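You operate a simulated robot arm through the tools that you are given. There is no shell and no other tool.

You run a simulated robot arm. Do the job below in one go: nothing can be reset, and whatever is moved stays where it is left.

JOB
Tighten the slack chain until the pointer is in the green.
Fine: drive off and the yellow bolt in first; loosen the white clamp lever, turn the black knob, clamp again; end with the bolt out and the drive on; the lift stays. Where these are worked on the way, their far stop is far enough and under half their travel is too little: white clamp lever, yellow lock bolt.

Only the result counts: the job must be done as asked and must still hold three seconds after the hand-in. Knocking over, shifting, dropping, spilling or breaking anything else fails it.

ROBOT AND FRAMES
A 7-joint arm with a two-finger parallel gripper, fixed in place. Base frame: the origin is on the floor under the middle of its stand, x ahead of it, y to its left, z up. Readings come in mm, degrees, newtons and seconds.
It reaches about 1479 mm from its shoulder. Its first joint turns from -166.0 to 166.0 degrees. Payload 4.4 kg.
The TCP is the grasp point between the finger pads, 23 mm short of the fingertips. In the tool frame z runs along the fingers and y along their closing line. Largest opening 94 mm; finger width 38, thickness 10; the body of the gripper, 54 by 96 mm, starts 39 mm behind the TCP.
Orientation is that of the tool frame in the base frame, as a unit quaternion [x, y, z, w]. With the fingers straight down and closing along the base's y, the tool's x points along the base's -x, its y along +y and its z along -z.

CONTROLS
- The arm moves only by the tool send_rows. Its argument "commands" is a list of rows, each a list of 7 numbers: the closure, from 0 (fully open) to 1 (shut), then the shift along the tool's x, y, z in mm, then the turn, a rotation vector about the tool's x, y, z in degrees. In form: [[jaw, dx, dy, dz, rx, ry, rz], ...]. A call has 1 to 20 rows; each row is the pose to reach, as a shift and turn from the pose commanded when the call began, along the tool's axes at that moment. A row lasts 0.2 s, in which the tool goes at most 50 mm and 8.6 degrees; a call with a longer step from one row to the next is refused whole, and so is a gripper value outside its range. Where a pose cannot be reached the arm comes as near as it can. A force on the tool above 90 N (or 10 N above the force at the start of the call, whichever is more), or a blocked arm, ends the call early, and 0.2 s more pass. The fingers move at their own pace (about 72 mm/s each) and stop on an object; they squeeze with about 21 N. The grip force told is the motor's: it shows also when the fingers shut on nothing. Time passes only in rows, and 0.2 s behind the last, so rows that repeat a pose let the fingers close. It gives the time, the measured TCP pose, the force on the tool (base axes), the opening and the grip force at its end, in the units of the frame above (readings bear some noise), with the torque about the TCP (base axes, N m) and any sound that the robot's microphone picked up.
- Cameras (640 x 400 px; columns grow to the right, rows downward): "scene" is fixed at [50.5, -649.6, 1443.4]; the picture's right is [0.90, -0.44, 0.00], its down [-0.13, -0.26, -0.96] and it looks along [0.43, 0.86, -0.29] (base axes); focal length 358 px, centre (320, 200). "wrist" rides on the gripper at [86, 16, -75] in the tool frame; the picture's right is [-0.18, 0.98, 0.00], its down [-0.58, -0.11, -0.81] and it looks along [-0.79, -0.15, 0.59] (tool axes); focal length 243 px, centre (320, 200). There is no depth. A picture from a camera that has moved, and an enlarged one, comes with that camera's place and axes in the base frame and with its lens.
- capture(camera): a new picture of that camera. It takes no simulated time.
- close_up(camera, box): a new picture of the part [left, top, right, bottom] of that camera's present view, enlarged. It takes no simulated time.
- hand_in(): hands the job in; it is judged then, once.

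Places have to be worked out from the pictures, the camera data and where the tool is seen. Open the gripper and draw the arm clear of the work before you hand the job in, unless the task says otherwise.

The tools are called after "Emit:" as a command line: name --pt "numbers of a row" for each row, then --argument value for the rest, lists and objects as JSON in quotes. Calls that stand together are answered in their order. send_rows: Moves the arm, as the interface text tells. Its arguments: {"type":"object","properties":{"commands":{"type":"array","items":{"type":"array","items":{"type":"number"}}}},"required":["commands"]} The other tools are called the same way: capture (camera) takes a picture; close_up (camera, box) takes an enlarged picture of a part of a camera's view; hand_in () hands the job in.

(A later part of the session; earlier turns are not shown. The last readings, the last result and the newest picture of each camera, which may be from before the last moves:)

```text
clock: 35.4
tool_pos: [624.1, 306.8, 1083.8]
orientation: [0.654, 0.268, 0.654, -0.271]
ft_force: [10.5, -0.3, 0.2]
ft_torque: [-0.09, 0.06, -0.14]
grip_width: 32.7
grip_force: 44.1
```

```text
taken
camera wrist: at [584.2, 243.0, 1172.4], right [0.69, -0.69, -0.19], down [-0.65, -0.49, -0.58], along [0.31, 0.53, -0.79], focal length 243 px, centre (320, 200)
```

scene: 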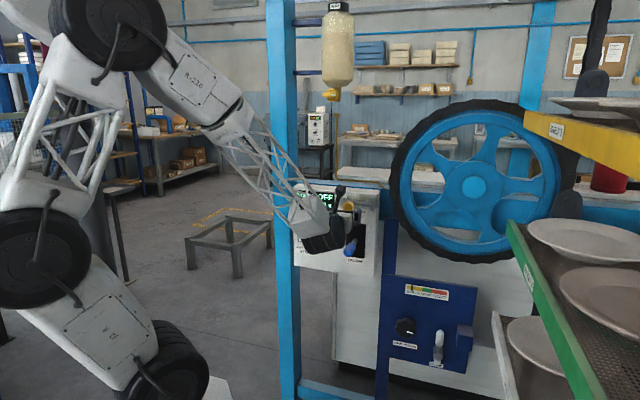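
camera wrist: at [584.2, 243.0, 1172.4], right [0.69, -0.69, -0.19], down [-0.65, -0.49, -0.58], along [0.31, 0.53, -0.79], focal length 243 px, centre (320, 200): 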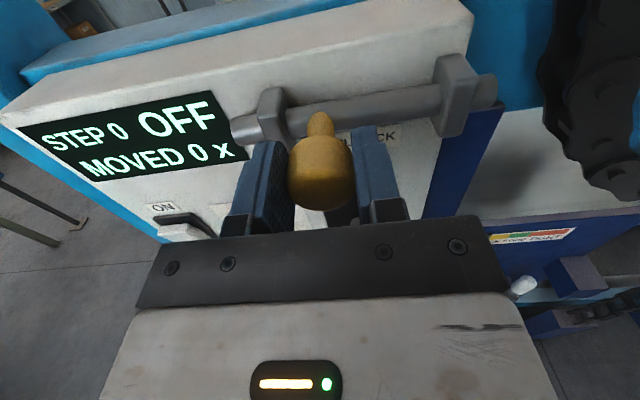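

I have the ball, 32.7 mm wide. I slide it to the right (+y tool = +r) in small steps.

Emit:
send_rows --pt "0.8 0 5 0 0 0 0" --pt "0.8 0 12 0 0 0 0" --pt "0.8 0 20 0 0 0 0" --pt "0.8 0 28 0 0 0 0" --pt "0.8 0 35 0 0 0 0"

Emit:
capture --camera "wrist"

```text
clock: 36.6
tool_pos: [650.1, 281.7, 1083.3]
orientation: [0.653, 0.269, 0.653, -0.272]
ft_force: [15.6, 14.9, 7.3]
ft_torque: [-0.03, 0.01, 0.04]
grip_width: 33.2
grip_force: 45.1
```

```text
taken
camera wrist: at [608.8, 217.8, 1172.3], right [0.69, -0.69, -0.19], down [-0.65, -0.49, -0.58], along [0.31, 0.53, -0.79], focal length 243 px, centre (320, 200)
```

wrist: 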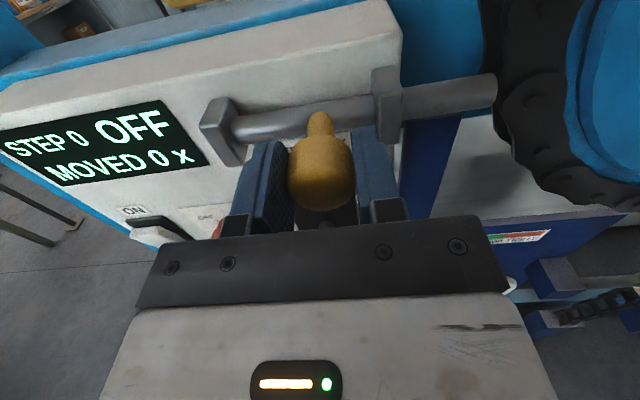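

The bolt moves freely; it has gone 35 mm. I continue in 4 mm steps toward its far stop.

Emit:
send_rows --pt "0.8 0 5 0 0 0 0" --pt "0.8 0 10 0 0 0 0" --pt "0.8 0 14 0 0 0 0"

Emit:
capture --camera "wrist"

```text
clock: 37.3
tool_pos: [654.0, 277.6, 1084.4]
orientation: [0.651, 0.275, 0.652, -0.275]
ft_force: [-27.3, 21.7, 6.3]
ft_torque: [0.12, 0.11, 0.6]
grip_width: 34.0
grip_force: 17.0
stopped in row 3: the force on the tool passed its limit at 97 N (the readings are from after the stop); the commanded pose is now the measured one
```

```text
taken
camera wrist: at [613.7, 213.5, 1172.2], right [0.7, -0.69, -0.18], down [-0.64, -0.5, -0.58], along [0.31, 0.53, -0.79], focal length 243 px, centre (320, 200)
```

wrist: 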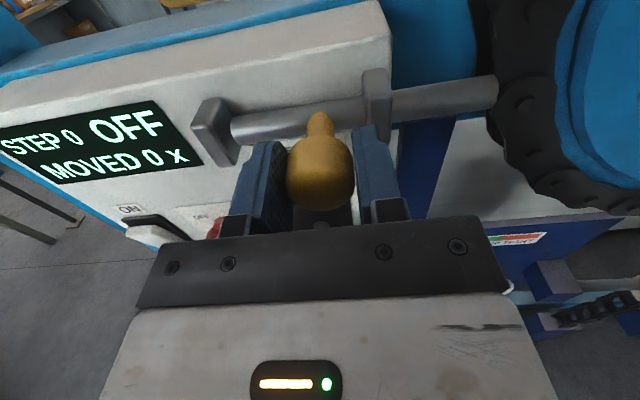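

It stopped at about 42 mm with 97 N. I check whether that is the far stop or the rod hitting the wheel.

Emit:
close_up --camera "wrist" --box '[200, 50, 560, 230]'

Emit:
close_up --camera "scene" --box '[330, 170, 430, 240]'

```text
1.78 times, centred on (380, 140) of wrist
camera zoom: at [613.7, 213.5, 1172.2], right [0.7, -0.69, -0.18], down [-0.64, -0.5, -0.58], along [0.31, 0.53, -0.79], focal length 431 px, centre (213, 307)
```

zoom: 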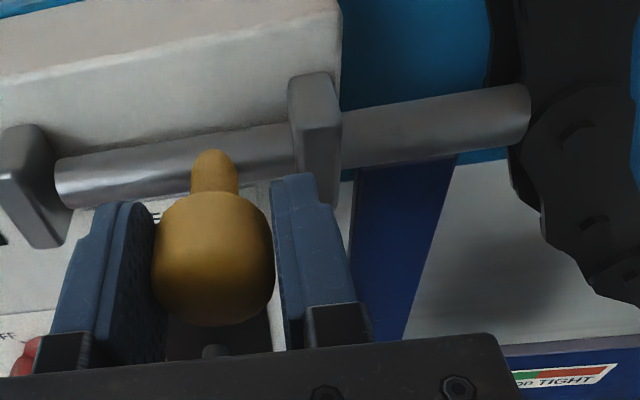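

```text
5.71 times, centred on (380, 205) of scene
camera zoom: at [50.5, -649.6, 1443.4], right [0.9, -0.44, 0.0], down [-0.13, -0.26, -0.96], along [0.43, 0.86, -0.29], focal length 2046 px, centre (-23, 171)
```

zoom: 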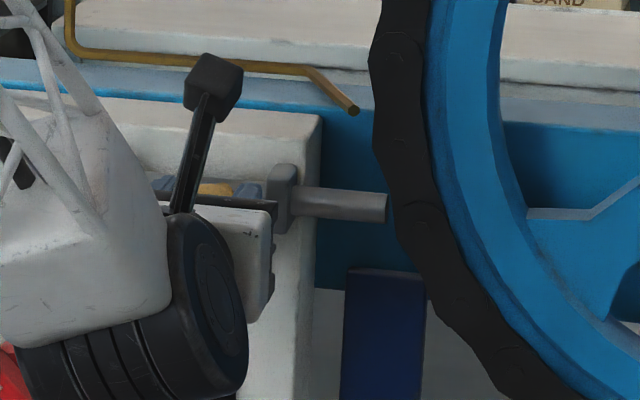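

The bolt is at its far stop, with the rod up against the wheel. I release it, retreat, and travel to a standoff in front of the clamp lever (u≈556, z≈605).

Emit:
send_rows --pt "0.6 0 -0.8 0 0 0 0" --pt "0.3 0 -0.8 0 0 0 0" --pt "0 0 -0.8 -5 0 0 0" --pt "0 0 -0.8 -30 0 0 0" --pt "0 0 -0.8 -70 0 0 0" --pt "0 0 0 -105 -0.78 0 0"

Emit:
close_up --camera "wrist" --box '[180, 0, 560, 180]'

```text
clock: 38.7
tool_pos: [580.7, 203.0, 1086.3]
orientation: [0.654, 0.268, 0.654, -0.269]
ft_force: [0.0, -0.1, -0.1]
ft_torque: [0.01, 0.01, -0.01]
grip_width: 94.1
grip_force: 0.0
```

```text
1.68 times, centred on (370, 90) of wrist
camera zoom: at [540.7, 138.8, 1173.9], right [0.69, -0.7, -0.19], down [-0.65, -0.49, -0.58], along [0.32, 0.52, -0.79], focal length 409 px, centre (236, 385)
```

zoom: 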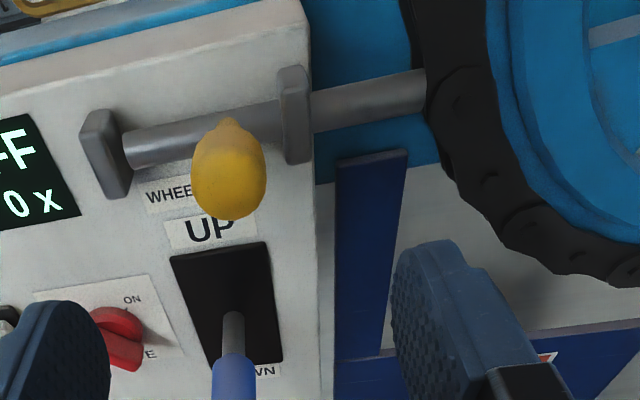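

The bolt is well in, with the rod reaching the chain. I now move down to the clamp lever's standoff.

Emit:
send_rows --pt "0 -34 20 0 0 0 0" --pt "0 -69 41 0 0 0 0" --pt "0 -103 62 0 0 0 0" --pt "0 -137 83 0 0 0 0" --pt "0 -172 103 0 0 0 0" --pt "0 -206 124 0 0 0 0" --pt "0 -240 145 0 0 0 0" --pt "0 -275 165 0 0 0 0" --pt "0 -309 186 0 0 0 0" --pt "0 -344 206 0 0 0 0" --pt "0 -378 227 0 0 0 0" --pt "0 -412 248 0 0 0 0" --pt "0 -447 268 10 0 0 0" --pt "0 -481 289 30 0 0 0" --pt "0 -481 289 46 0 0 0"

Emit:
capture --camera "wrist"

Emit:
capture --camera "scene"

```text
clock: 41.9
tool_pos: [820.1, 28.3, 601.4]
orientation: [0.654, 0.268, 0.655, -0.269]
ft_force: [0.1, -0.6, 0.7]
ft_torque: [0.02, -0.04, 0.02]
grip_width: 94.1
grip_force: 0.0
```

```text
taken
camera wrist: at [778.4, -35.4, 689.7], right [0.69, -0.7, -0.19], down [-0.65, -0.49, -0.58], along [0.32, 0.52, -0.79], focal length 243 px, centre (320, 200)
```

wrist: 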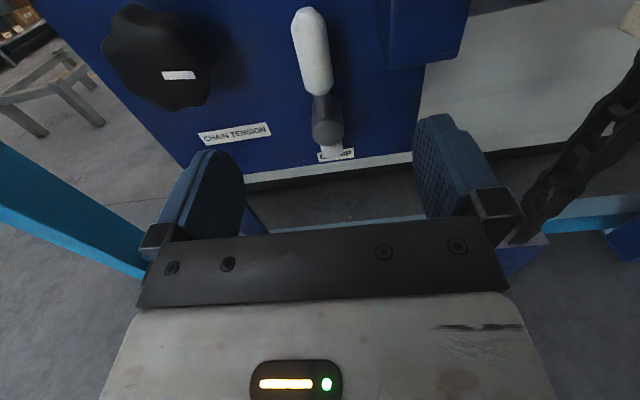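

```text
taken
```

scene: 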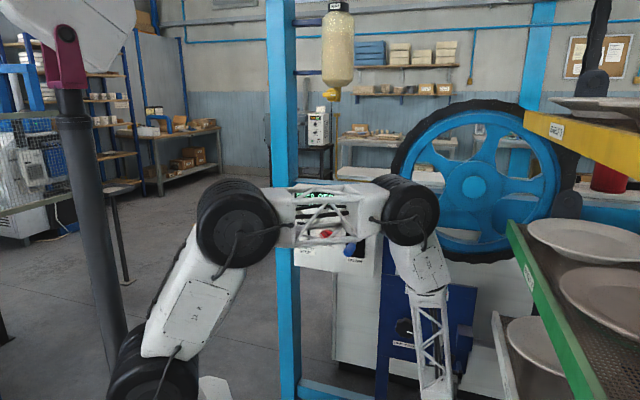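

The arm's links pass in front of the control panel, so I check that nothing there is touched, and zoom in on the clamp lever.

Emit:
close_up --camera "scene" --box '[280, 170, 440, 280]'

Emit:
close_up --camera "wrist" --box '[240, 0, 440, 170]'

Emit:
close_up --camera "wrist" --box '[80, 0, 300, 150]'

```text
3.64 times, centred on (360, 225) of scene
camera zoom: at [50.5, -649.6, 1443.4], right [0.9, -0.44, 0.0], down [-0.13, -0.26, -0.96], along [0.43, 0.86, -0.29], focal length 1302 px, centre (174, 109)
```

zoom: 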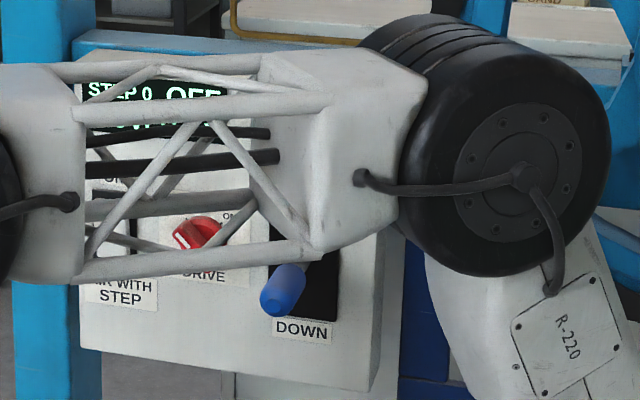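

```text
2.35 times, centred on (340, 85) of wrist
camera zoom: at [778.4, -35.4, 689.7], right [0.69, -0.7, -0.19], down [-0.65, -0.49, -0.58], along [0.32, 0.52, -0.79], focal length 571 px, centre (273, 471)
```

zoom: 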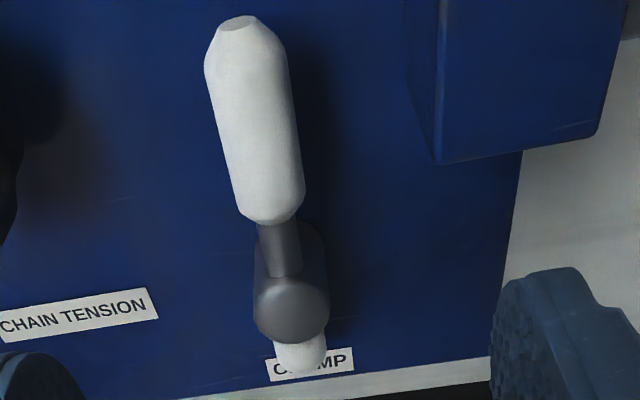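

```text
2.67 times, centred on (190, 75) of wrist
camera zoom: at [778.4, -35.4, 689.7], right [0.69, -0.7, -0.19], down [-0.65, -0.49, -0.58], along [0.32, 0.52, -0.79], focal length 647 px, centre (667, 533)
```

zoom: 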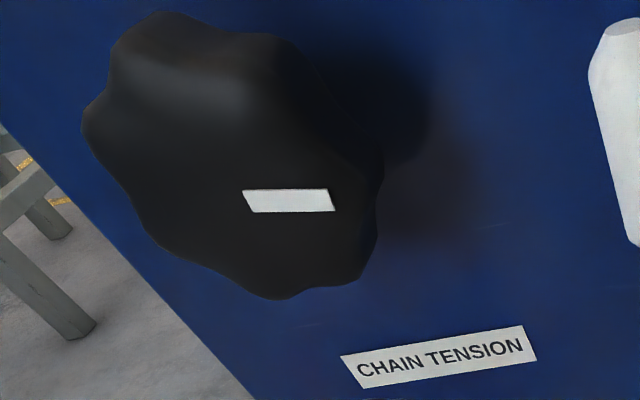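

The handle is vertical at u≈554, z 567–630, m≈734.5, with the hub at about (555, 531). I set the fingers as a 40 mm fork and slide it around the handle.

Emit:
send_rows --pt "0.574 -1.5 -3 10 0 0 0" --pt "0.574 -3.4 -6 30 0 0 0" --pt "0.574 -3.4 -6 60 0 0 0" --pt "0.574 -3.4 -6 80 0 0 0"

Emit:
capture --camera "wrist"

```text
clock: 42.9
tool_pos: [870.8, 89.9, 599.8]
orientation: [0.654, 0.268, 0.654, -0.269]
ft_force: [0.9, 0.0, 0.4]
ft_torque: [-0.02, -0.02, 0.0]
grip_width: 40.1
grip_force: 0.0
```

```text
taken
camera wrist: at [829.5, 26.4, 687.9], right [0.69, -0.7, -0.19], down [-0.65, -0.49, -0.58], along [0.32, 0.52, -0.79], focal length 243 px, centre (320, 200)
```

wrist: 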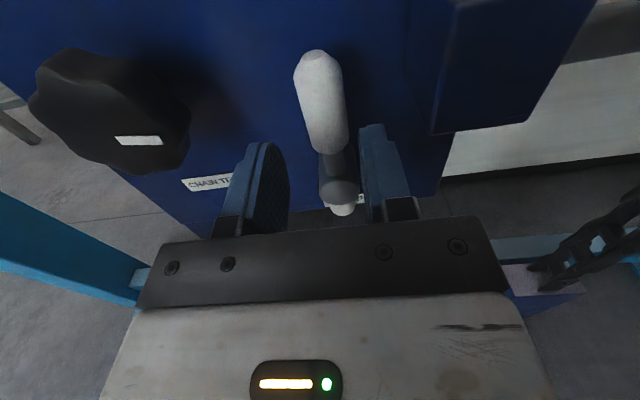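

The handle is nearly centred in the fork. I advance the remaining 50 mm.

Emit:
send_rows --pt "0.574 0 1.5 15 0 0 0" --pt "0.574 0 1.5 30 0 0 0" --pt "0.574 0 1.5 42 0 0 0" --pt "0.574 0 1.5 50 0 0 0" --pt "0.574 0 1.5 50 0 0 0"

Emit:
capture --camera "wrist"

Emit:
capture --camera "scene"

```text
clock: 44.1
tool_pos: [906.8, 125.6, 599.3]
orientation: [0.654, 0.268, 0.654, -0.269]
ft_force: [-0.7, 0.6, -1.3]
ft_torque: [0.02, 0.01, 0.02]
grip_width: 40.1
grip_force: 0.1
```

```text
taken
camera wrist: at [865.8, 61.1, 686.9], right [0.69, -0.7, -0.19], down [-0.65, -0.49, -0.58], along [0.32, 0.52, -0.79], focal length 243 px, centre (320, 200)
```

wrist: 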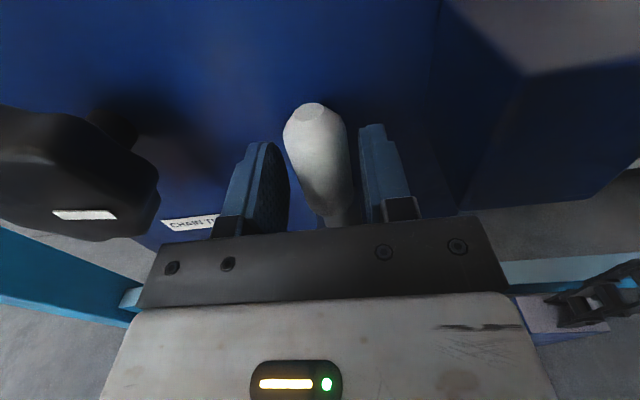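

```text
taken
```

scene: 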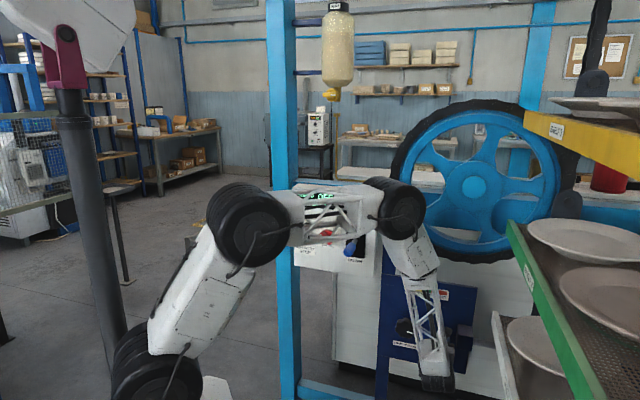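

The fork surrounds the handle without contact. I push it counter-clockwise about the hub by a first 18° and watch the force.

Emit:
send_rows --pt "0.574 -0.2 -3.6 0 0 0 -3" --pt "0.574 -0.65 -7.1 0 0 0 -6" --pt "0.574 -1.2 -10.6 0 0 0 -9" --pt "0.574 -2.0 -14.1 0 0 0 -12" --pt "0.574 -3.0 -17.5 0 0 0 -15" --pt "0.574 -4.1 -20.9 0 0 0 -18"

Emit:
capture --camera "wrist"

```text
clock: 45.5
tool_pos: [892.5, 138.9, 596.6]
orientation: [0.604, 0.367, 0.689, -0.164]
ft_force: [0.5, -0.4, -0.1]
ft_torque: [0.02, 0.05, -0.01]
grip_width: 40.5
grip_force: 0.5
```

```text
taken
camera wrist: at [831.6, 94.7, 684.3], right [0.7, -0.71, 0.13], down [-0.52, -0.62, -0.59], along [0.49, 0.34, -0.8], focal length 243 px, centre (320, 200)
```

wrist: 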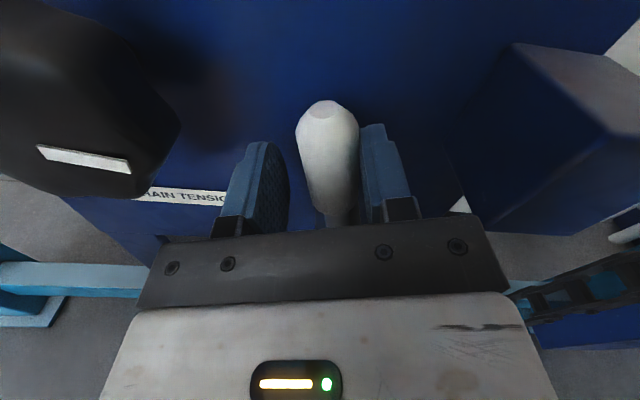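

The lever follows easily counter-clockwise, so that's the loosening direction. I continue another 42°.

Emit:
send_rows --pt "0.574 -0.83 -8.27 0 0 0 -7" --pt "0.574 -2.65 -16.4 0 0 0 -14" --pt "0.574 -5.45 -24.2 0 0 0 -21" --pt "0.574 -9.2 -31.6 0 0 0 -28" --pt "0.574 -13.8 -38.5 0 0 0 -35" --pt "0.574 -19.2 -44.8 0 0 0 -42"

Emit:
capture --camera "wrist"

Emit:
capture --camera "scene"

```text
clock: 46.9
tool_pos: [866.9, 164.3, 562.9]
orientation: [0.432, 0.559, 0.701, 0.096]
ft_force: [-0.5, -0.2, -0.2]
ft_torque: [0.02, 0.0, 0.0]
grip_width: 40.1
grip_force: 0.3
```

```text
taken
camera wrist: at [766.5, 160.7, 621.7], right [0.46, -0.46, 0.76], down [-0.26, -0.89, -0.39], along [0.85, -0.02, -0.52], focal length 243 px, centre (320, 200)
```

wrist: 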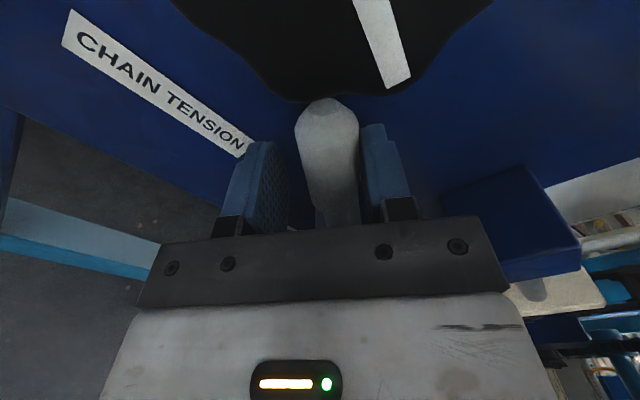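

```text
taken
```

scene: 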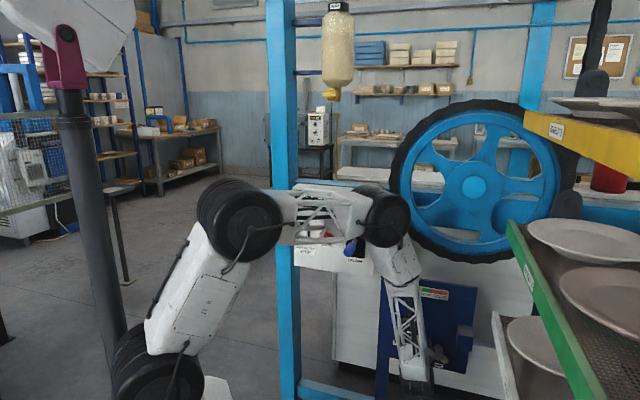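

Still free at about 60° of rotation. I continue in 6° rows until it reaches the stop.

Emit:
send_rows --pt "0.574 -0.65 -7.1 0 0 0 -6" --pt "0.574 -2.03 -14.1 0 0 0 -12" --pt "0.574 -4.13 -20.9 0 0 0 -18" --pt "0.574 -6.94 -27.4 0 0 0 -24" --pt "0.574 -10.4 -33.65 0 0 0 -30"

Emit:
capture --camera "wrist"

```text
clock: 48.1
tool_pos: [861.4, 171.0, 529.8]
orientation: [0.272, 0.652, 0.653, 0.272]
ft_force: [-0.3, 0.1, -0.4]
ft_torque: [0.03, 0.0, -0.02]
grip_width: 39.8
grip_force: 0.1
```

```text
taken
camera wrist: at [747.5, 180.7, 546.6], right [0.13, -0.13, 0.98], down [-0.16, -0.98, -0.11], along [0.98, -0.15, -0.15], focal length 243 px, centre (320, 200)
```

wrist: 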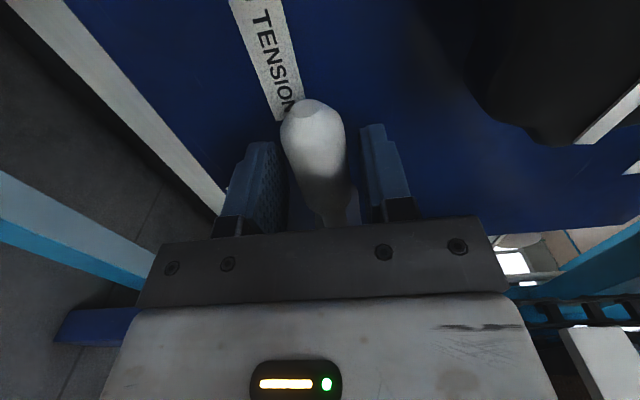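

The lever is now horizontal and moving freely. I continue a little further to find the far stop.

Emit:
send_rows --pt "0.574 -0.3 -4.7 0 0 0 -4" --pt "0.574 -0.95 -9.4 0 0 0 -8" --pt "0.574 -2.03 -14.1 0 0 0 -12" --pt "0.574 -3.3 -18.7 0 0 0 -16"

Emit:
capture --camera "wrist"

```text
clock: 49.1
tool_pos: [866.5, 168.2, 513.3]
orientation: [0.178, 0.682, 0.61, 0.363]
ft_force: [7.5, -13.7, 48.3]
ft_torque: [1.54, 0.89, 0.0]
grip_width: 65.4
grip_force: 20.7
```

```text
taken
camera wrist: at [752.3, 178.9, 506.5], right [-0.07, 0.06, 1.0], down [-0.16, -0.99, 0.05], along [0.98, -0.16, 0.08], focal length 243 px, centre (320, 200)
```

wrist: 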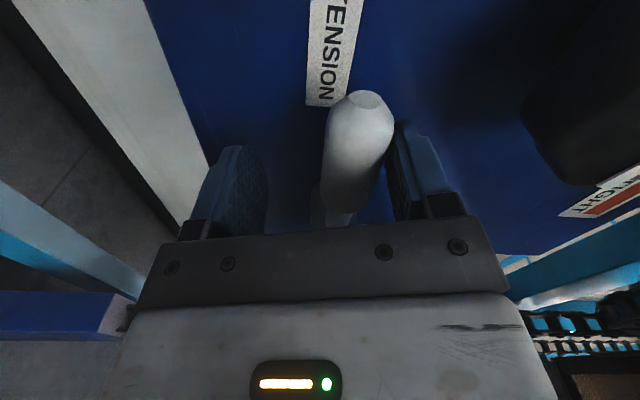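

The lever is hard against its far stop at about 90°; the jaws were pushed apart. I rotate back to unload and withdraw straight out.

Emit:
send_rows --pt "0.55 -0.2 5.5 0 0 0 4.7" --pt "0.55 -0.8 11 0 0 0 9.4" --pt "0.55 -1.4 16.5 0 0 0 14" --pt "0.5 -1.4 16.5 0 0 0 14"

Emit:
capture --camera "wrist"

```text
clock: 50.1
tool_pos: [860.1, 171.6, 526.6]
orientation: [0.262, 0.657, 0.649, 0.282]
ft_force: [-0.4, -0.2, -0.5]
ft_torque: [0.01, 0.01, 0.02]
grip_width: 47.0
grip_force: 0.0
```

```text
taken
camera wrist: at [745.7, 180.5, 540.7], right [0.11, -0.11, 0.99], down [-0.16, -0.98, -0.09], along [0.98, -0.15, -0.12], focal length 243 px, centre (320, 200)
```

wrist: 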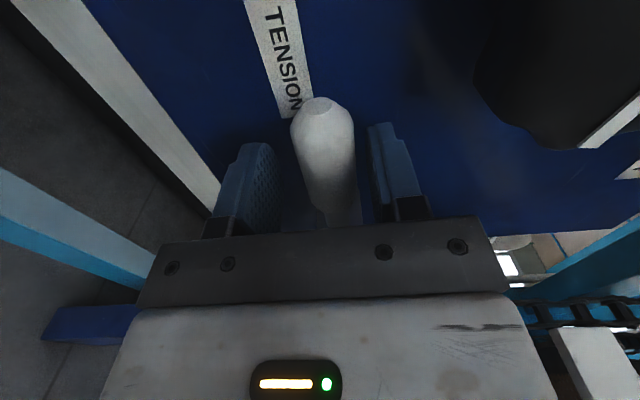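

The lever rests free at its far stop. I withdraw 150 mm and look at the gauge, knob and lever.

Emit:
send_rows --pt "0.5 0 0 -20 0 0 0" --pt "0.5 0 0 -50 0 0 0" --pt "0.2 0 0 -90 0 0 0" --pt "0 0 0 -130 0 0 0" --pt "0 0 0 -150 0 0 0"

Emit:
capture --camera "wrist"

Emit:
close_up --camera "scene" --box '[370, 265, 500, 385]'

```text
clock: 51.3
tool_pos: [753.0, 63.0, 527.4]
orientation: [0.261, 0.657, 0.648, 0.283]
ft_force: [0.8, -0.4, 0.5]
ft_torque: [-0.01, 0.03, 0.03]
grip_width: 94.0
grip_force: 0.1
```

```text
taken
camera wrist: at [639.7, 73.8, 541.9], right [0.1, -0.11, 0.99], down [-0.16, -0.98, -0.09], along [0.98, -0.15, -0.12], focal length 243 px, centre (320, 200)
```

wrist: 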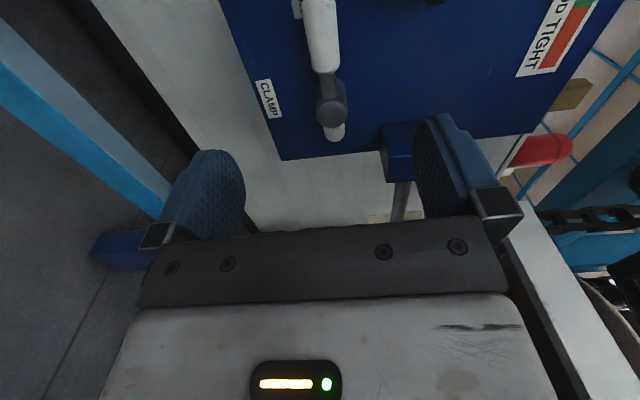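

```text
3.33 times, centred on (435, 325) of scene
camera zoom: at [50.5, -649.6, 1443.4], right [0.9, -0.44, 0.0], down [-0.13, -0.26, -0.96], along [0.43, 0.86, -0.29], focal length 1194 px, centre (-63, -217)
```

zoom: 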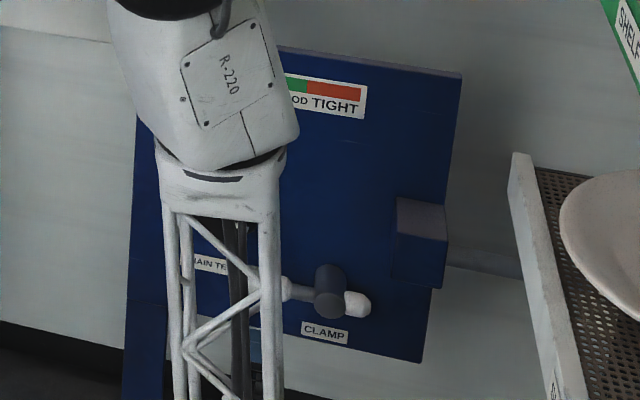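

The clamp lever is clearly turned to its far stop. I move to the black knob (u≈435, z≈628) at a roll of about 30°, which leaves room for a long clockwise turn.

Emit:
send_rows --pt "0 6.6 12.6 5 0 0 -7.4" --pt "0 13.2 25.2 10 0 0 -14.8" --pt "0 19.8 37.7 15 0 0 -22.1" --pt "0 26.4 50.3 20 0 0 -29.5" --pt "0 33 62.9 25 0 0 -36.9" --pt "0 39.5 75.5 30 0 0 -44.3" --pt "0 46.1 88 35 0 0 -51.6" --pt "0 52.7 100.6 43 0 0 -59" --pt "0 52.7 100.6 43 0 0 -59"

Emit:
capture --camera "wrist"

Emit:
capture --camera "scene"

```text
clock: 53.3
tool_pos: [746.3, 136.0, 625.5]
orientation: [-0.096, 0.7, 0.425, 0.566]
ft_force: [0.0, -0.5, 0.5]
ft_torque: [0.03, 0.0, -0.01]
grip_width: 94.1
grip_force: 0.1
```

```text
taken
camera wrist: at [653.3, 123.8, 559.5], right [-0.54, 0.55, 0.64], down [-0.31, -0.84, 0.45], along [0.78, 0.05, 0.62], focal length 243 px, centre (320, 200)
```

wrist: 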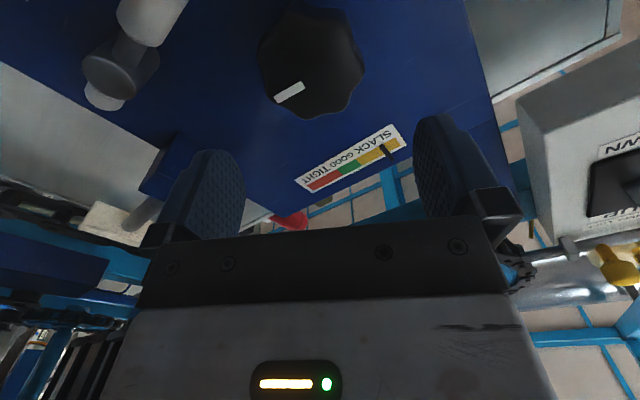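

```text
taken
```

scene: 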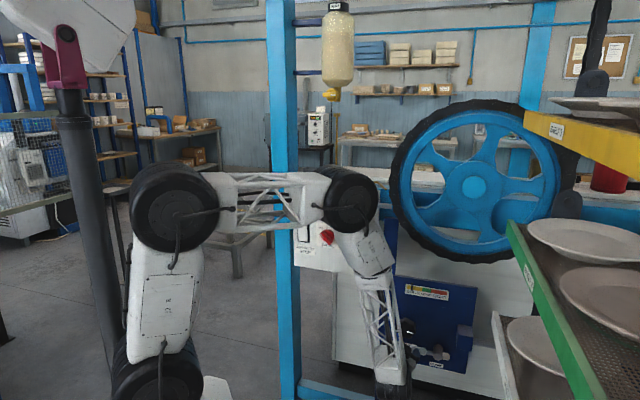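

The lattice arm links appear to be well in front of the panel. I zoom in on the knob and gauge from this pose.

Emit:
close_up --camera "wrist" --box '[230, 0, 430, 200]'

Emit:
close_up --camera "scene" --box '[395, 275, 455, 310]'

```text
2.00 times, centred on (330, 100) of wrist
camera zoom: at [653.3, 123.8, 559.5], right [-0.54, 0.55, 0.64], down [-0.31, -0.84, 0.45], along [0.78, 0.05, 0.62], focal length 485 px, centre (300, 400)
```

zoom: 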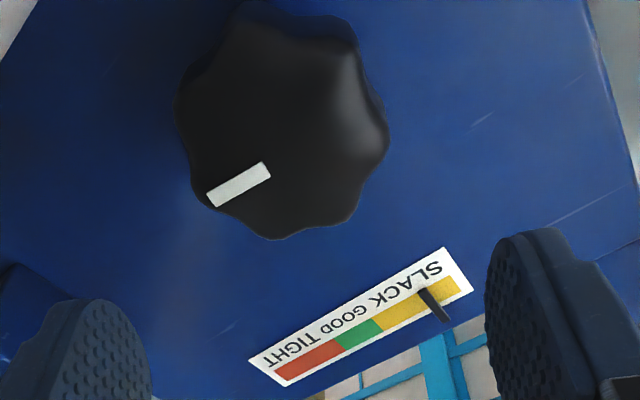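

```text
10.67 times, centred on (425, 292) of scene
camera zoom: at [50.5, -649.6, 1443.4], right [0.9, -0.44, 0.0], down [-0.13, -0.26, -0.96], along [0.43, 0.86, -0.29], focal length 3820 px, centre (-800, -787)
```

zoom: 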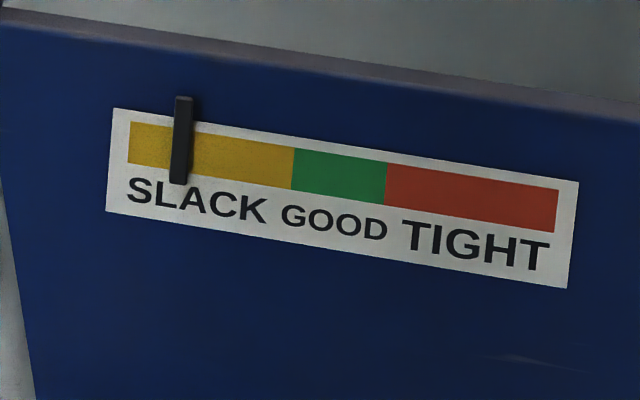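

The knob axis comes out at u≈431.5, z≈623, with its front at m≈713.5 and radius ≈34. I advance so the tips reach m≈738 and grip it.

Emit:
send_rows --pt "0 2.2 -1.2 25 0 0 0" --pt "0 2.2 -1.2 50 0 0 0" --pt "0 2.2 -1.2 72 0 0 0" --pt "0 2.2 -1.2 91 0 0 0" --pt "0 2.2 -1.2 91 0 0 0"

Emit:
capture --camera "wrist"

Emit:
capture --camera "scene"

```text
clock: 54.5
tool_pos: [809.9, 199.8, 623.8]
orientation: [-0.096, 0.7, 0.424, 0.566]
ft_force: [0.4, -0.1, -0.1]
ft_torque: [-0.02, -0.01, 0.03]
grip_width: 93.9
grip_force: 0.0
```

```text
taken
camera wrist: at [717.1, 188.3, 557.1], right [-0.54, 0.55, 0.64], down [-0.31, -0.84, 0.45], along [0.78, 0.05, 0.62], focal length 243 px, centre (320, 200)
```

wrist: 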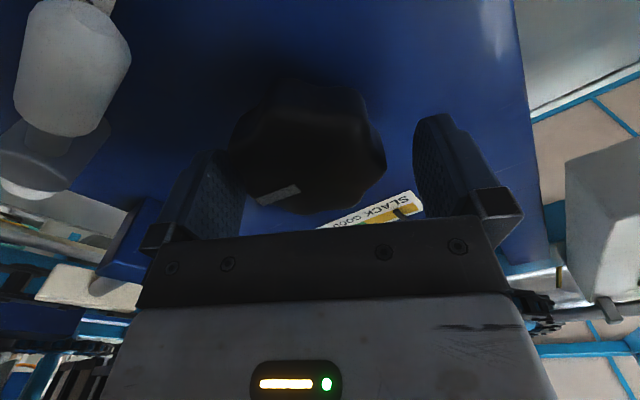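

```text
taken
```

scene: 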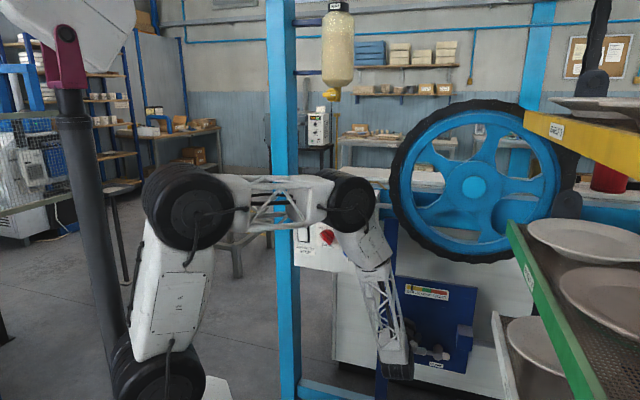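

The knob is centred between the fingers in the closing direction. I close on it.

Emit:
send_rows --pt "0.3 0 0 0 0 0 0" --pt "0.6 0 0 0 0 0 0" --pt "1 0 0 0 0 0 0" --pt "1 0 0 0 0 0 0"

Emit:
capture --camera "wrist"

```text
clock: 55.5
tool_pos: [809.2, 199.6, 623.5]
orientation: [-0.095, 0.7, 0.425, 0.566]
ft_force: [33.9, -20.5, -18.7]
ft_torque: [0.1, -0.21, -0.71]
grip_width: 81.2
grip_force: 20.9
```

```text
taken
camera wrist: at [717.4, 187.7, 557.0], right [-0.54, 0.55, 0.64], down [-0.31, -0.84, 0.45], along [0.78, 0.05, 0.62], focal length 243 px, centre (320, 200)
```

wrist: 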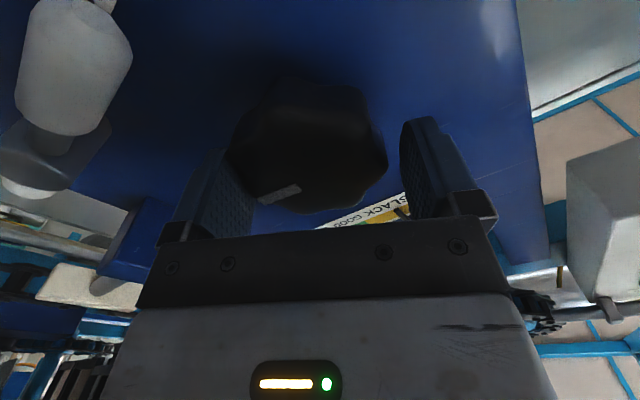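

Only one finger touches, at width 81, so the knob lies about 5–6 mm toward tool -y. I open slightly, shift, and close again.

Emit:
send_rows --pt "0 0 0 0 0 0 0" --pt "0 0 -3 0 0 0 0" --pt "0 0 -5.5 0 0 0 0" --pt "0.5 0 -5.5 0 0 0 0" --pt "1 0 -5.5 0 0 0 0" --pt "1 0 -5.5 0 0 0 0"

Emit:
capture --camera "wrist"

```text
clock: 56.9
tool_pos: [811.4, 195.9, 619.7]
orientation: [-0.095, 0.7, 0.425, 0.566]
ft_force: [-7.9, 7.8, 1.9]
ft_torque: [0.13, -0.13, 0.3]
grip_width: 71.6
grip_force: 45.2
```

```text
taken
camera wrist: at [720.1, 184.9, 553.9], right [-0.54, 0.55, 0.64], down [-0.31, -0.84, 0.45], along [0.78, 0.05, 0.62], focal length 243 px, centre (320, 200)
```

wrist: 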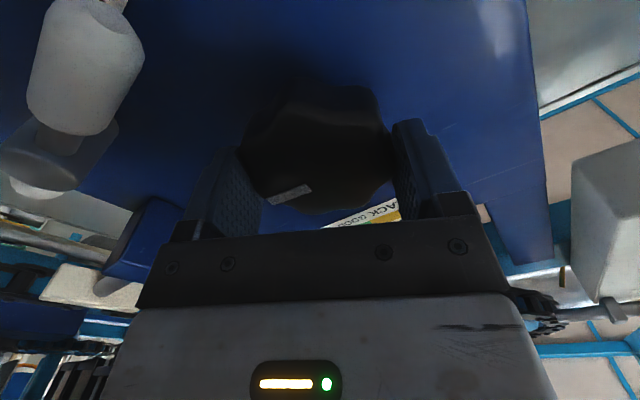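

I now have a firm grip (71.6 mm, both fingers). I turn clockwise 15° first and check forces and the gauge.

Emit:
send_rows --pt "1 0 0.4 0 0 0 5" --pt "1 -0.1 0.9 0 0 0 10" --pt "1 -0.2 1.3 0 0 0 15"

Emit:
close_up --camera "scene" --box '[395, 275, 455, 310]'

Emit:
capture --camera "wrist"

```text
clock: 57.7
tool_pos: [812.2, 198.1, 619.3]
orientation: [-0.003, 0.707, 0.495, 0.505]
ft_force: [7.3, 16.5, -18.5]
ft_torque: [-0.62, 0.59, 0.14]
grip_width: 71.5
grip_force: 45.3
```

```text
10.67 times, centred on (425, 292) of scene
camera zoom: at [50.5, -649.6, 1443.4], right [0.9, -0.44, 0.0], down [-0.13, -0.26, -0.96], along [0.43, 0.86, -0.29], focal length 3820 px, centre (-800, -787)
```

zoom: 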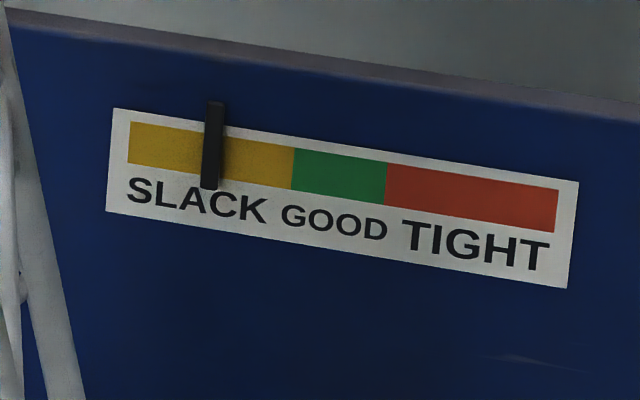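

```text
taken
camera wrist: at [709.0, 196.0, 571.0], right [-0.41, 0.41, 0.82], down [-0.23, -0.91, 0.34], along [0.88, -0.05, 0.47], focal length 243 px, centre (320, 200)
```

wrist: 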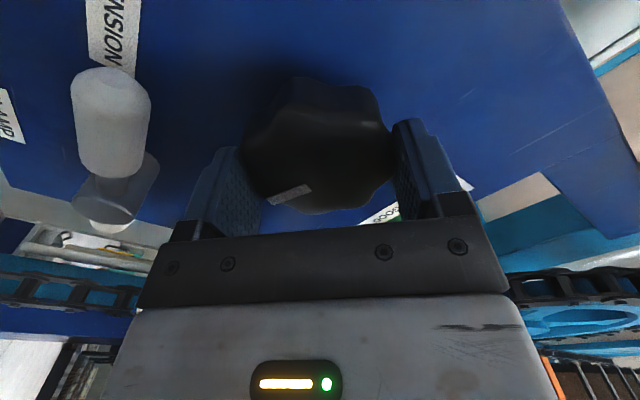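

Clockwise moves the pointer toward green, about 2.1 px per degree. The green centre needs about 60° more; I turn 40° now.

Emit:
send_rows --pt "1 0 0.6 0 0 0 7" --pt "1 -0.15 1.2 0 0 0 14" --pt "1 -0.3 1.8 0 0 0 21" --pt "1 -0.55 2.3 0 0 0 28" --pt "1 -0.85 2.8 0 0 0 34" --pt "1 -1.17 3.2 0 0 0 40"

Emit:
close_up --camera "scene" --box '[395, 275, 455, 310]'

```text
clock: 58.8
tool_pos: [811.3, 198.7, 619.2]
orientation: [0.185, 0.684, 0.609, 0.357]
ft_force: [23.8, 2.6, -23.4]
ft_torque: [-0.56, 0.55, -0.25]
grip_width: 71.6
grip_force: 45.0
stopped in row 5: the force on the tool passed its limit at 95 N (the readings are from after the stop); the commanded pose is now the measured one
```

```text
10.67 times, centred on (425, 292) of scene
camera zoom: at [50.5, -649.6, 1443.4], right [0.9, -0.44, 0.0], down [-0.13, -0.26, -0.96], along [0.43, 0.86, -0.29], focal length 3820 px, centre (-800, -787)
```

zoom: 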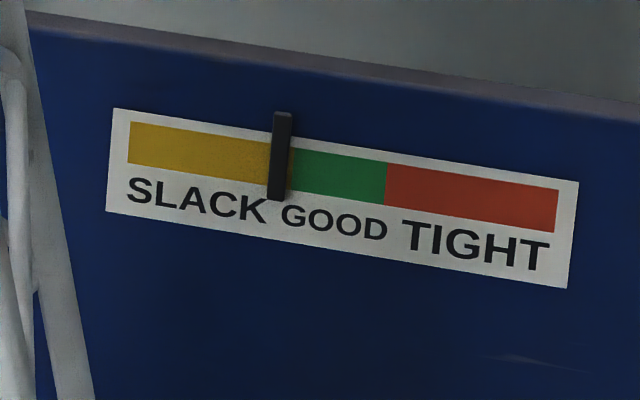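

Side load built up because the axis is slightly lower than I assumed, near (433.5, 616.6). I recentre by -2 mm in y and turn another 14°.

Emit:
send_rows --pt "1 0 -1.2 0 0 0 0" --pt "1 0 -2 0 0 0 4" --pt "1 0 -2.2 0 0 0 9" --pt "1 0 -2.2 0 0 0 14"

Emit:
close_up --camera "scene" --box '[395, 275, 455, 310]'

```text
clock: 59.8
tool_pos: [811.5, 197.8, 620.3]
orientation: [0.265, 0.656, 0.649, 0.28]
ft_force: [-28.2, -5.0, 42.9]
ft_torque: [1.2, -1.24, 0.42]
grip_width: 71.7
grip_force: 44.8
```

```text
10.67 times, centred on (425, 292) of scene
camera zoom: at [50.5, -649.6, 1443.4], right [0.9, -0.44, 0.0], down [-0.13, -0.26, -0.96], along [0.43, 0.86, -0.29], focal length 3820 px, centre (-800, -787)
```

zoom: 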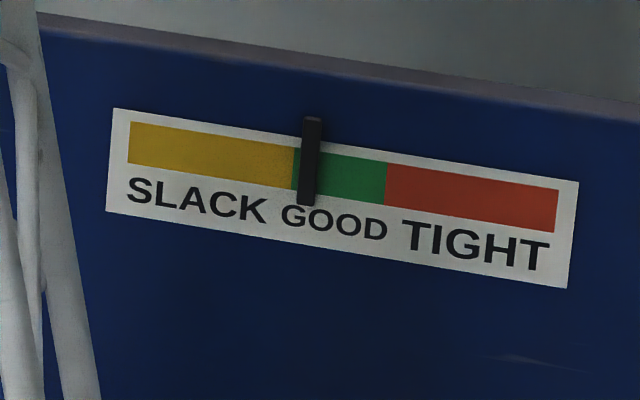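

The pointer is entering green, at 311 against a green centre of 340. I shift +1.3 mm in y to unload and turn about 13° more.

Emit:
send_rows --pt "1 0 1.0 0 0 0 2" --pt "1 0 1.3 0 0 0 5" --pt "1 0 1.3 0 0 0 9" --pt "1 0 1.3 0 0 0 13"

Emit:
close_up --camera "scene" --box '[395, 275, 455, 310]'

```text
clock: 60.8
tool_pos: [811.4, 197.4, 620.6]
orientation: [0.338, 0.622, 0.676, 0.205]
ft_force: [-11.7, 6.0, 24.1]
ft_torque: [0.07, -0.13, 0.54]
grip_width: 71.7
grip_force: 44.8
```

```text
10.67 times, centred on (425, 292) of scene
camera zoom: at [50.5, -649.6, 1443.4], right [0.9, -0.44, 0.0], down [-0.13, -0.26, -0.96], along [0.43, 0.86, -0.29], focal length 3820 px, centre (-800, -787)
```

zoom: 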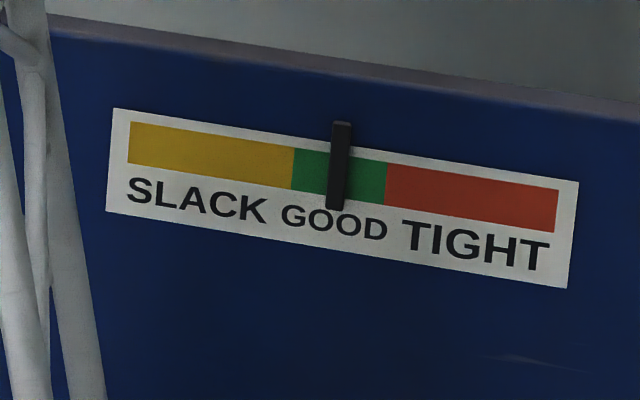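

The pointer is in the middle of the green. I release the knob and withdraw straight back, then check the gauge again.

Emit:
send_rows --pt "0.6 0 0 0 0 0 0" --pt "0.2 0 0 0 0 0 0" --pt "0 0 0 0 0 0 0" --pt "0 0 0 -20 0 0 0" --pt "0 0 0 -60 0 0 0" --pt "0 0 0 -100 0 0 0" --pt "0 0 0 -130 0 0 0"

Emit:
close_up --camera "scene" --box '[370, 265, 500, 385]'

Emit:
capture --camera "scene"

```text
clock: 62.4
tool_pos: [718.6, 106.3, 618.2]
orientation: [0.338, 0.622, 0.676, 0.206]
ft_force: [0.1, -1.0, -0.5]
ft_torque: [0.02, -0.04, 0.0]
grip_width: 93.7
grip_force: 0.0
```

```text
3.33 times, centred on (435, 325) of scene
camera zoom: at [50.5, -649.6, 1443.4], right [0.9, -0.44, 0.0], down [-0.13, -0.26, -0.96], along [0.43, 0.86, -0.29], focal length 1194 px, centre (-63, -217)
```

zoom: 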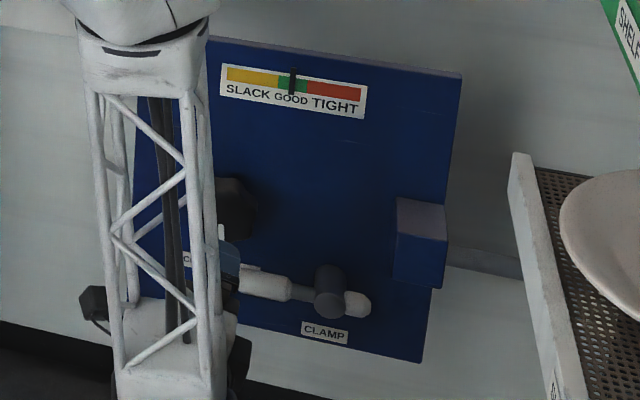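

```text
taken
```

scene: 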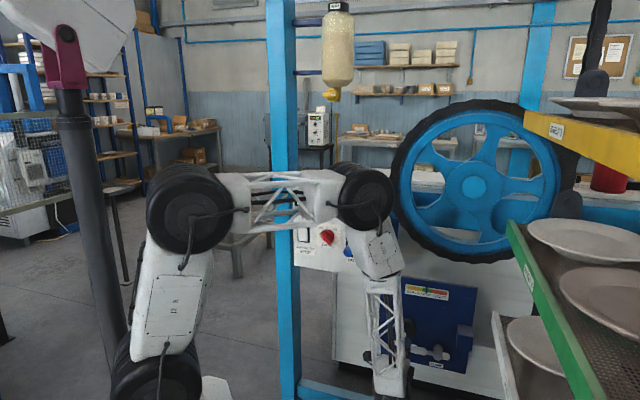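

The gauge holds in the green with the knob released. Now I go back to the clamp lever to swing it up (clockwise) to clamped, lining the fork up with the horizontal handle first.

Emit:
send_rows --pt "0 -18 -19.6 -1 0 0 -3.2" --pt "0 -36 -39.1 -2 0 0 -6.3" --pt "0 -54 -58.7 -3 0 0 -9.5" --pt "0.3 -72.1 -78.3 -3 0 0 -12.6" --pt "0.5 -72.1 -78.3 10 0 0 -12.6" --pt "0.5 -72.1 -78.3 30 0 0 -12.6"

Emit:
capture --camera "wrist"

```text
clock: 63.8
tool_pos: [777.4, 88.8, 528.9]
orientation: [0.268, 0.656, 0.649, 0.278]
ft_force: [0.6, -0.9, 0.6]
ft_torque: [0.03, -0.01, -0.01]
grip_width: 46.7
grip_force: 0.0
```

```text
taken
camera wrist: at [663.7, 98.3, 544.8], right [0.12, -0.12, 0.99], down [-0.17, -0.98, -0.1], along [0.98, -0.15, -0.14], focal length 243 px, centre (320, 200)
```

wrist: 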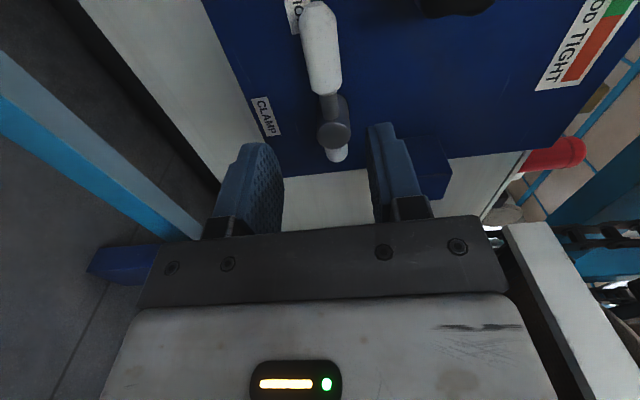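

The handle is 2 mm off-centre of the fork. I correct and advance to engage it.

Emit:
send_rows --pt "0.5 0 2 30 0 0 0" --pt "0.5 0 2 60 0 0 0" --pt "0.5 0 2 85 0 0 0" --pt "0.5 0 2 105 0 0 0" --pt "0.5 0 2 117 0 0 0" --pt "0.574 0 2 117 0 0 0"

Emit:
capture --camera "wrist"

```text
clock: 65.2
tool_pos: [862.4, 170.2, 531.2]
orientation: [0.268, 0.656, 0.649, 0.277]
ft_force: [0.2, 0.5, 1.1]
ft_torque: [0.03, 0.01, -0.01]
grip_width: 40.1
grip_force: 0.0
```

```text
taken
camera wrist: at [748.1, 179.8, 547.5], right [0.12, -0.12, 0.99], down [-0.17, -0.98, -0.1], along [0.98, -0.15, -0.14], focal length 243 px, centre (320, 200)
```

wrist: 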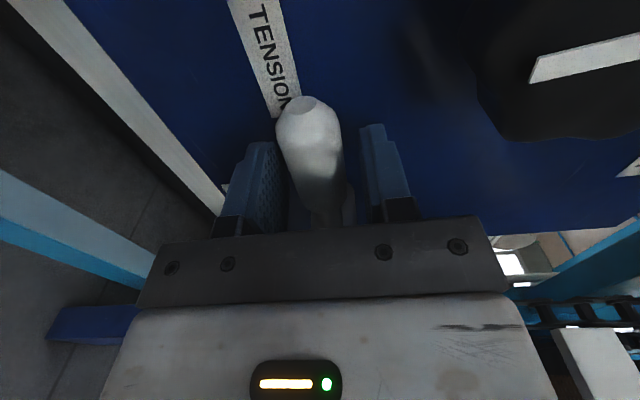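

The fork is around the handle. I swing it clockwise about the hub by 70°.

Emit:
send_rows --pt "0.574 -0.5 8.0 0 0 0 7" --pt "0.574 -1.96 16 0 0 0 14" --pt "0.574 -4.4 23.65 0 0 0 21" --pt "0.574 -7.7 31 0 0 0 28" --pt "0.574 -11.9 37.9 0 0 0 35" --pt "0.574 -16.95 44.2 0 0 0 42" --pt "0.574 -22.7 49.8 0 0 0 49" --pt "0.574 -29.1 54.7 0 0 0 56" --pt "0.574 -36 58.8 0 0 0 63" --pt "0.574 -43.4 62 0 0 0 70"

Emit:
capture --camera "wrist"

Emit:
capture --camera "scene"

```text
clock: 67.4
tool_pos: [892.1, 140.8, 593.1]
orientation: [0.596, 0.383, 0.691, -0.146]
ft_force: [-0.3, 1.0, -0.4]
ft_torque: [0.02, -0.02, -0.02]
grip_width: 40.3
grip_force: 0.0
```

```text
taken
camera wrist: at [828.4, 99.1, 681.4], right [0.69, -0.7, 0.18], down [-0.5, -0.64, -0.58], along [0.52, 0.31, -0.8], focal length 243 px, centre (320, 200)
```

wrist: 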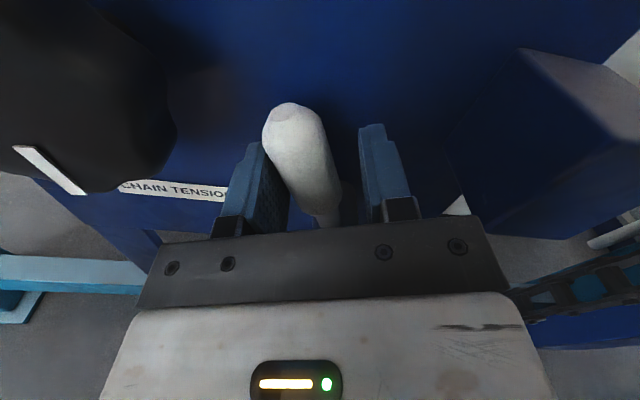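

```text
taken
```

scene: 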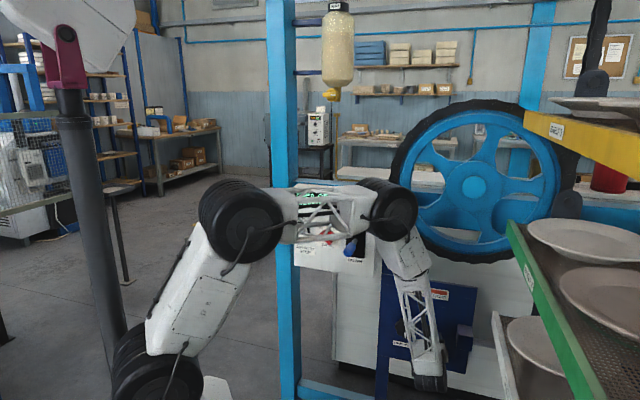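

The lever follows, lagging slightly against the left finger. I continue to vertical and a bit beyond until it meets its clamped stop.

Emit:
send_rows --pt "0.574 -0.25 5.75 0 0 0 5" --pt "0.574 -1 11.5 0 0 0 10" --pt "0.574 -2.25 17.1 0 0 0 15" --pt "0.574 -4 22.6 0 0 0 20" --pt "0.574 -5.3 25.8 0 0 0 23"

Emit:
capture --camera "wrist"

```text
clock: 68.6
tool_pos: [910.9, 121.6, 596.9]
orientation: [0.66, 0.257, 0.649, -0.279]
ft_force: [-0.3, 0.2, -1.0]
ft_torque: [-0.01, 0.0, -0.03]
grip_width: 40.1
grip_force: 0.1
```

```text
taken
camera wrist: at [871.6, 55.9, 685.6], right [0.68, -0.7, -0.22], down [-0.67, -0.47, -0.57], along [0.3, 0.54, -0.79], focal length 243 px, centre (320, 200)
```

wrist: 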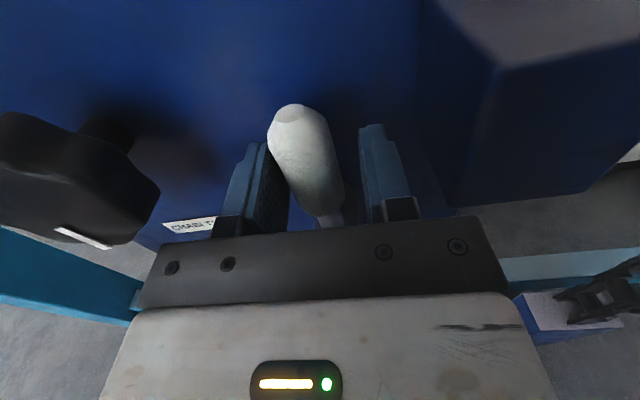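

There is no resistance yet, and the handle is a few degrees short of vertical. I push on to the right in 2 mm steps.

Emit:
send_rows --pt "0.574 0 2 0 0 0 0" --pt "0.574 0 4 0 0 0 0" --pt "0.574 0 6 0 0 0 0"

Emit:
capture --camera "wrist"

```text
clock: 69.4
tool_pos: [914.2, 117.1, 597.1]
orientation: [0.66, 0.257, 0.648, -0.28]
ft_force: [-4.5, 6.1, 2.7]
ft_torque: [-0.04, -0.1, 0.08]
grip_width: 43.4
grip_force: 4.0
```

```text
taken
camera wrist: at [874.9, 51.9, 684.7], right [0.68, -0.69, -0.22], down [-0.67, -0.47, -0.57], along [0.3, 0.54, -0.79], focal length 243 px, centre (320, 200)
```

wrist: 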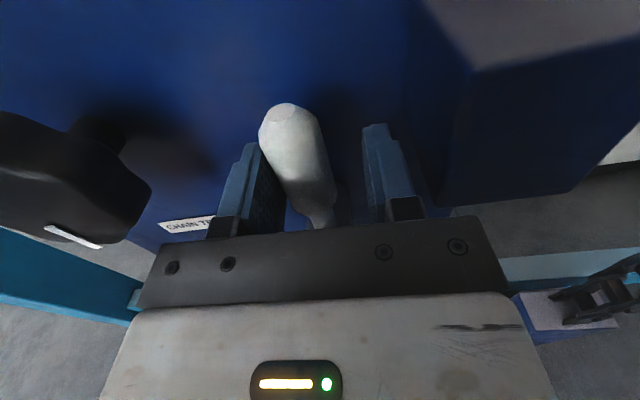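

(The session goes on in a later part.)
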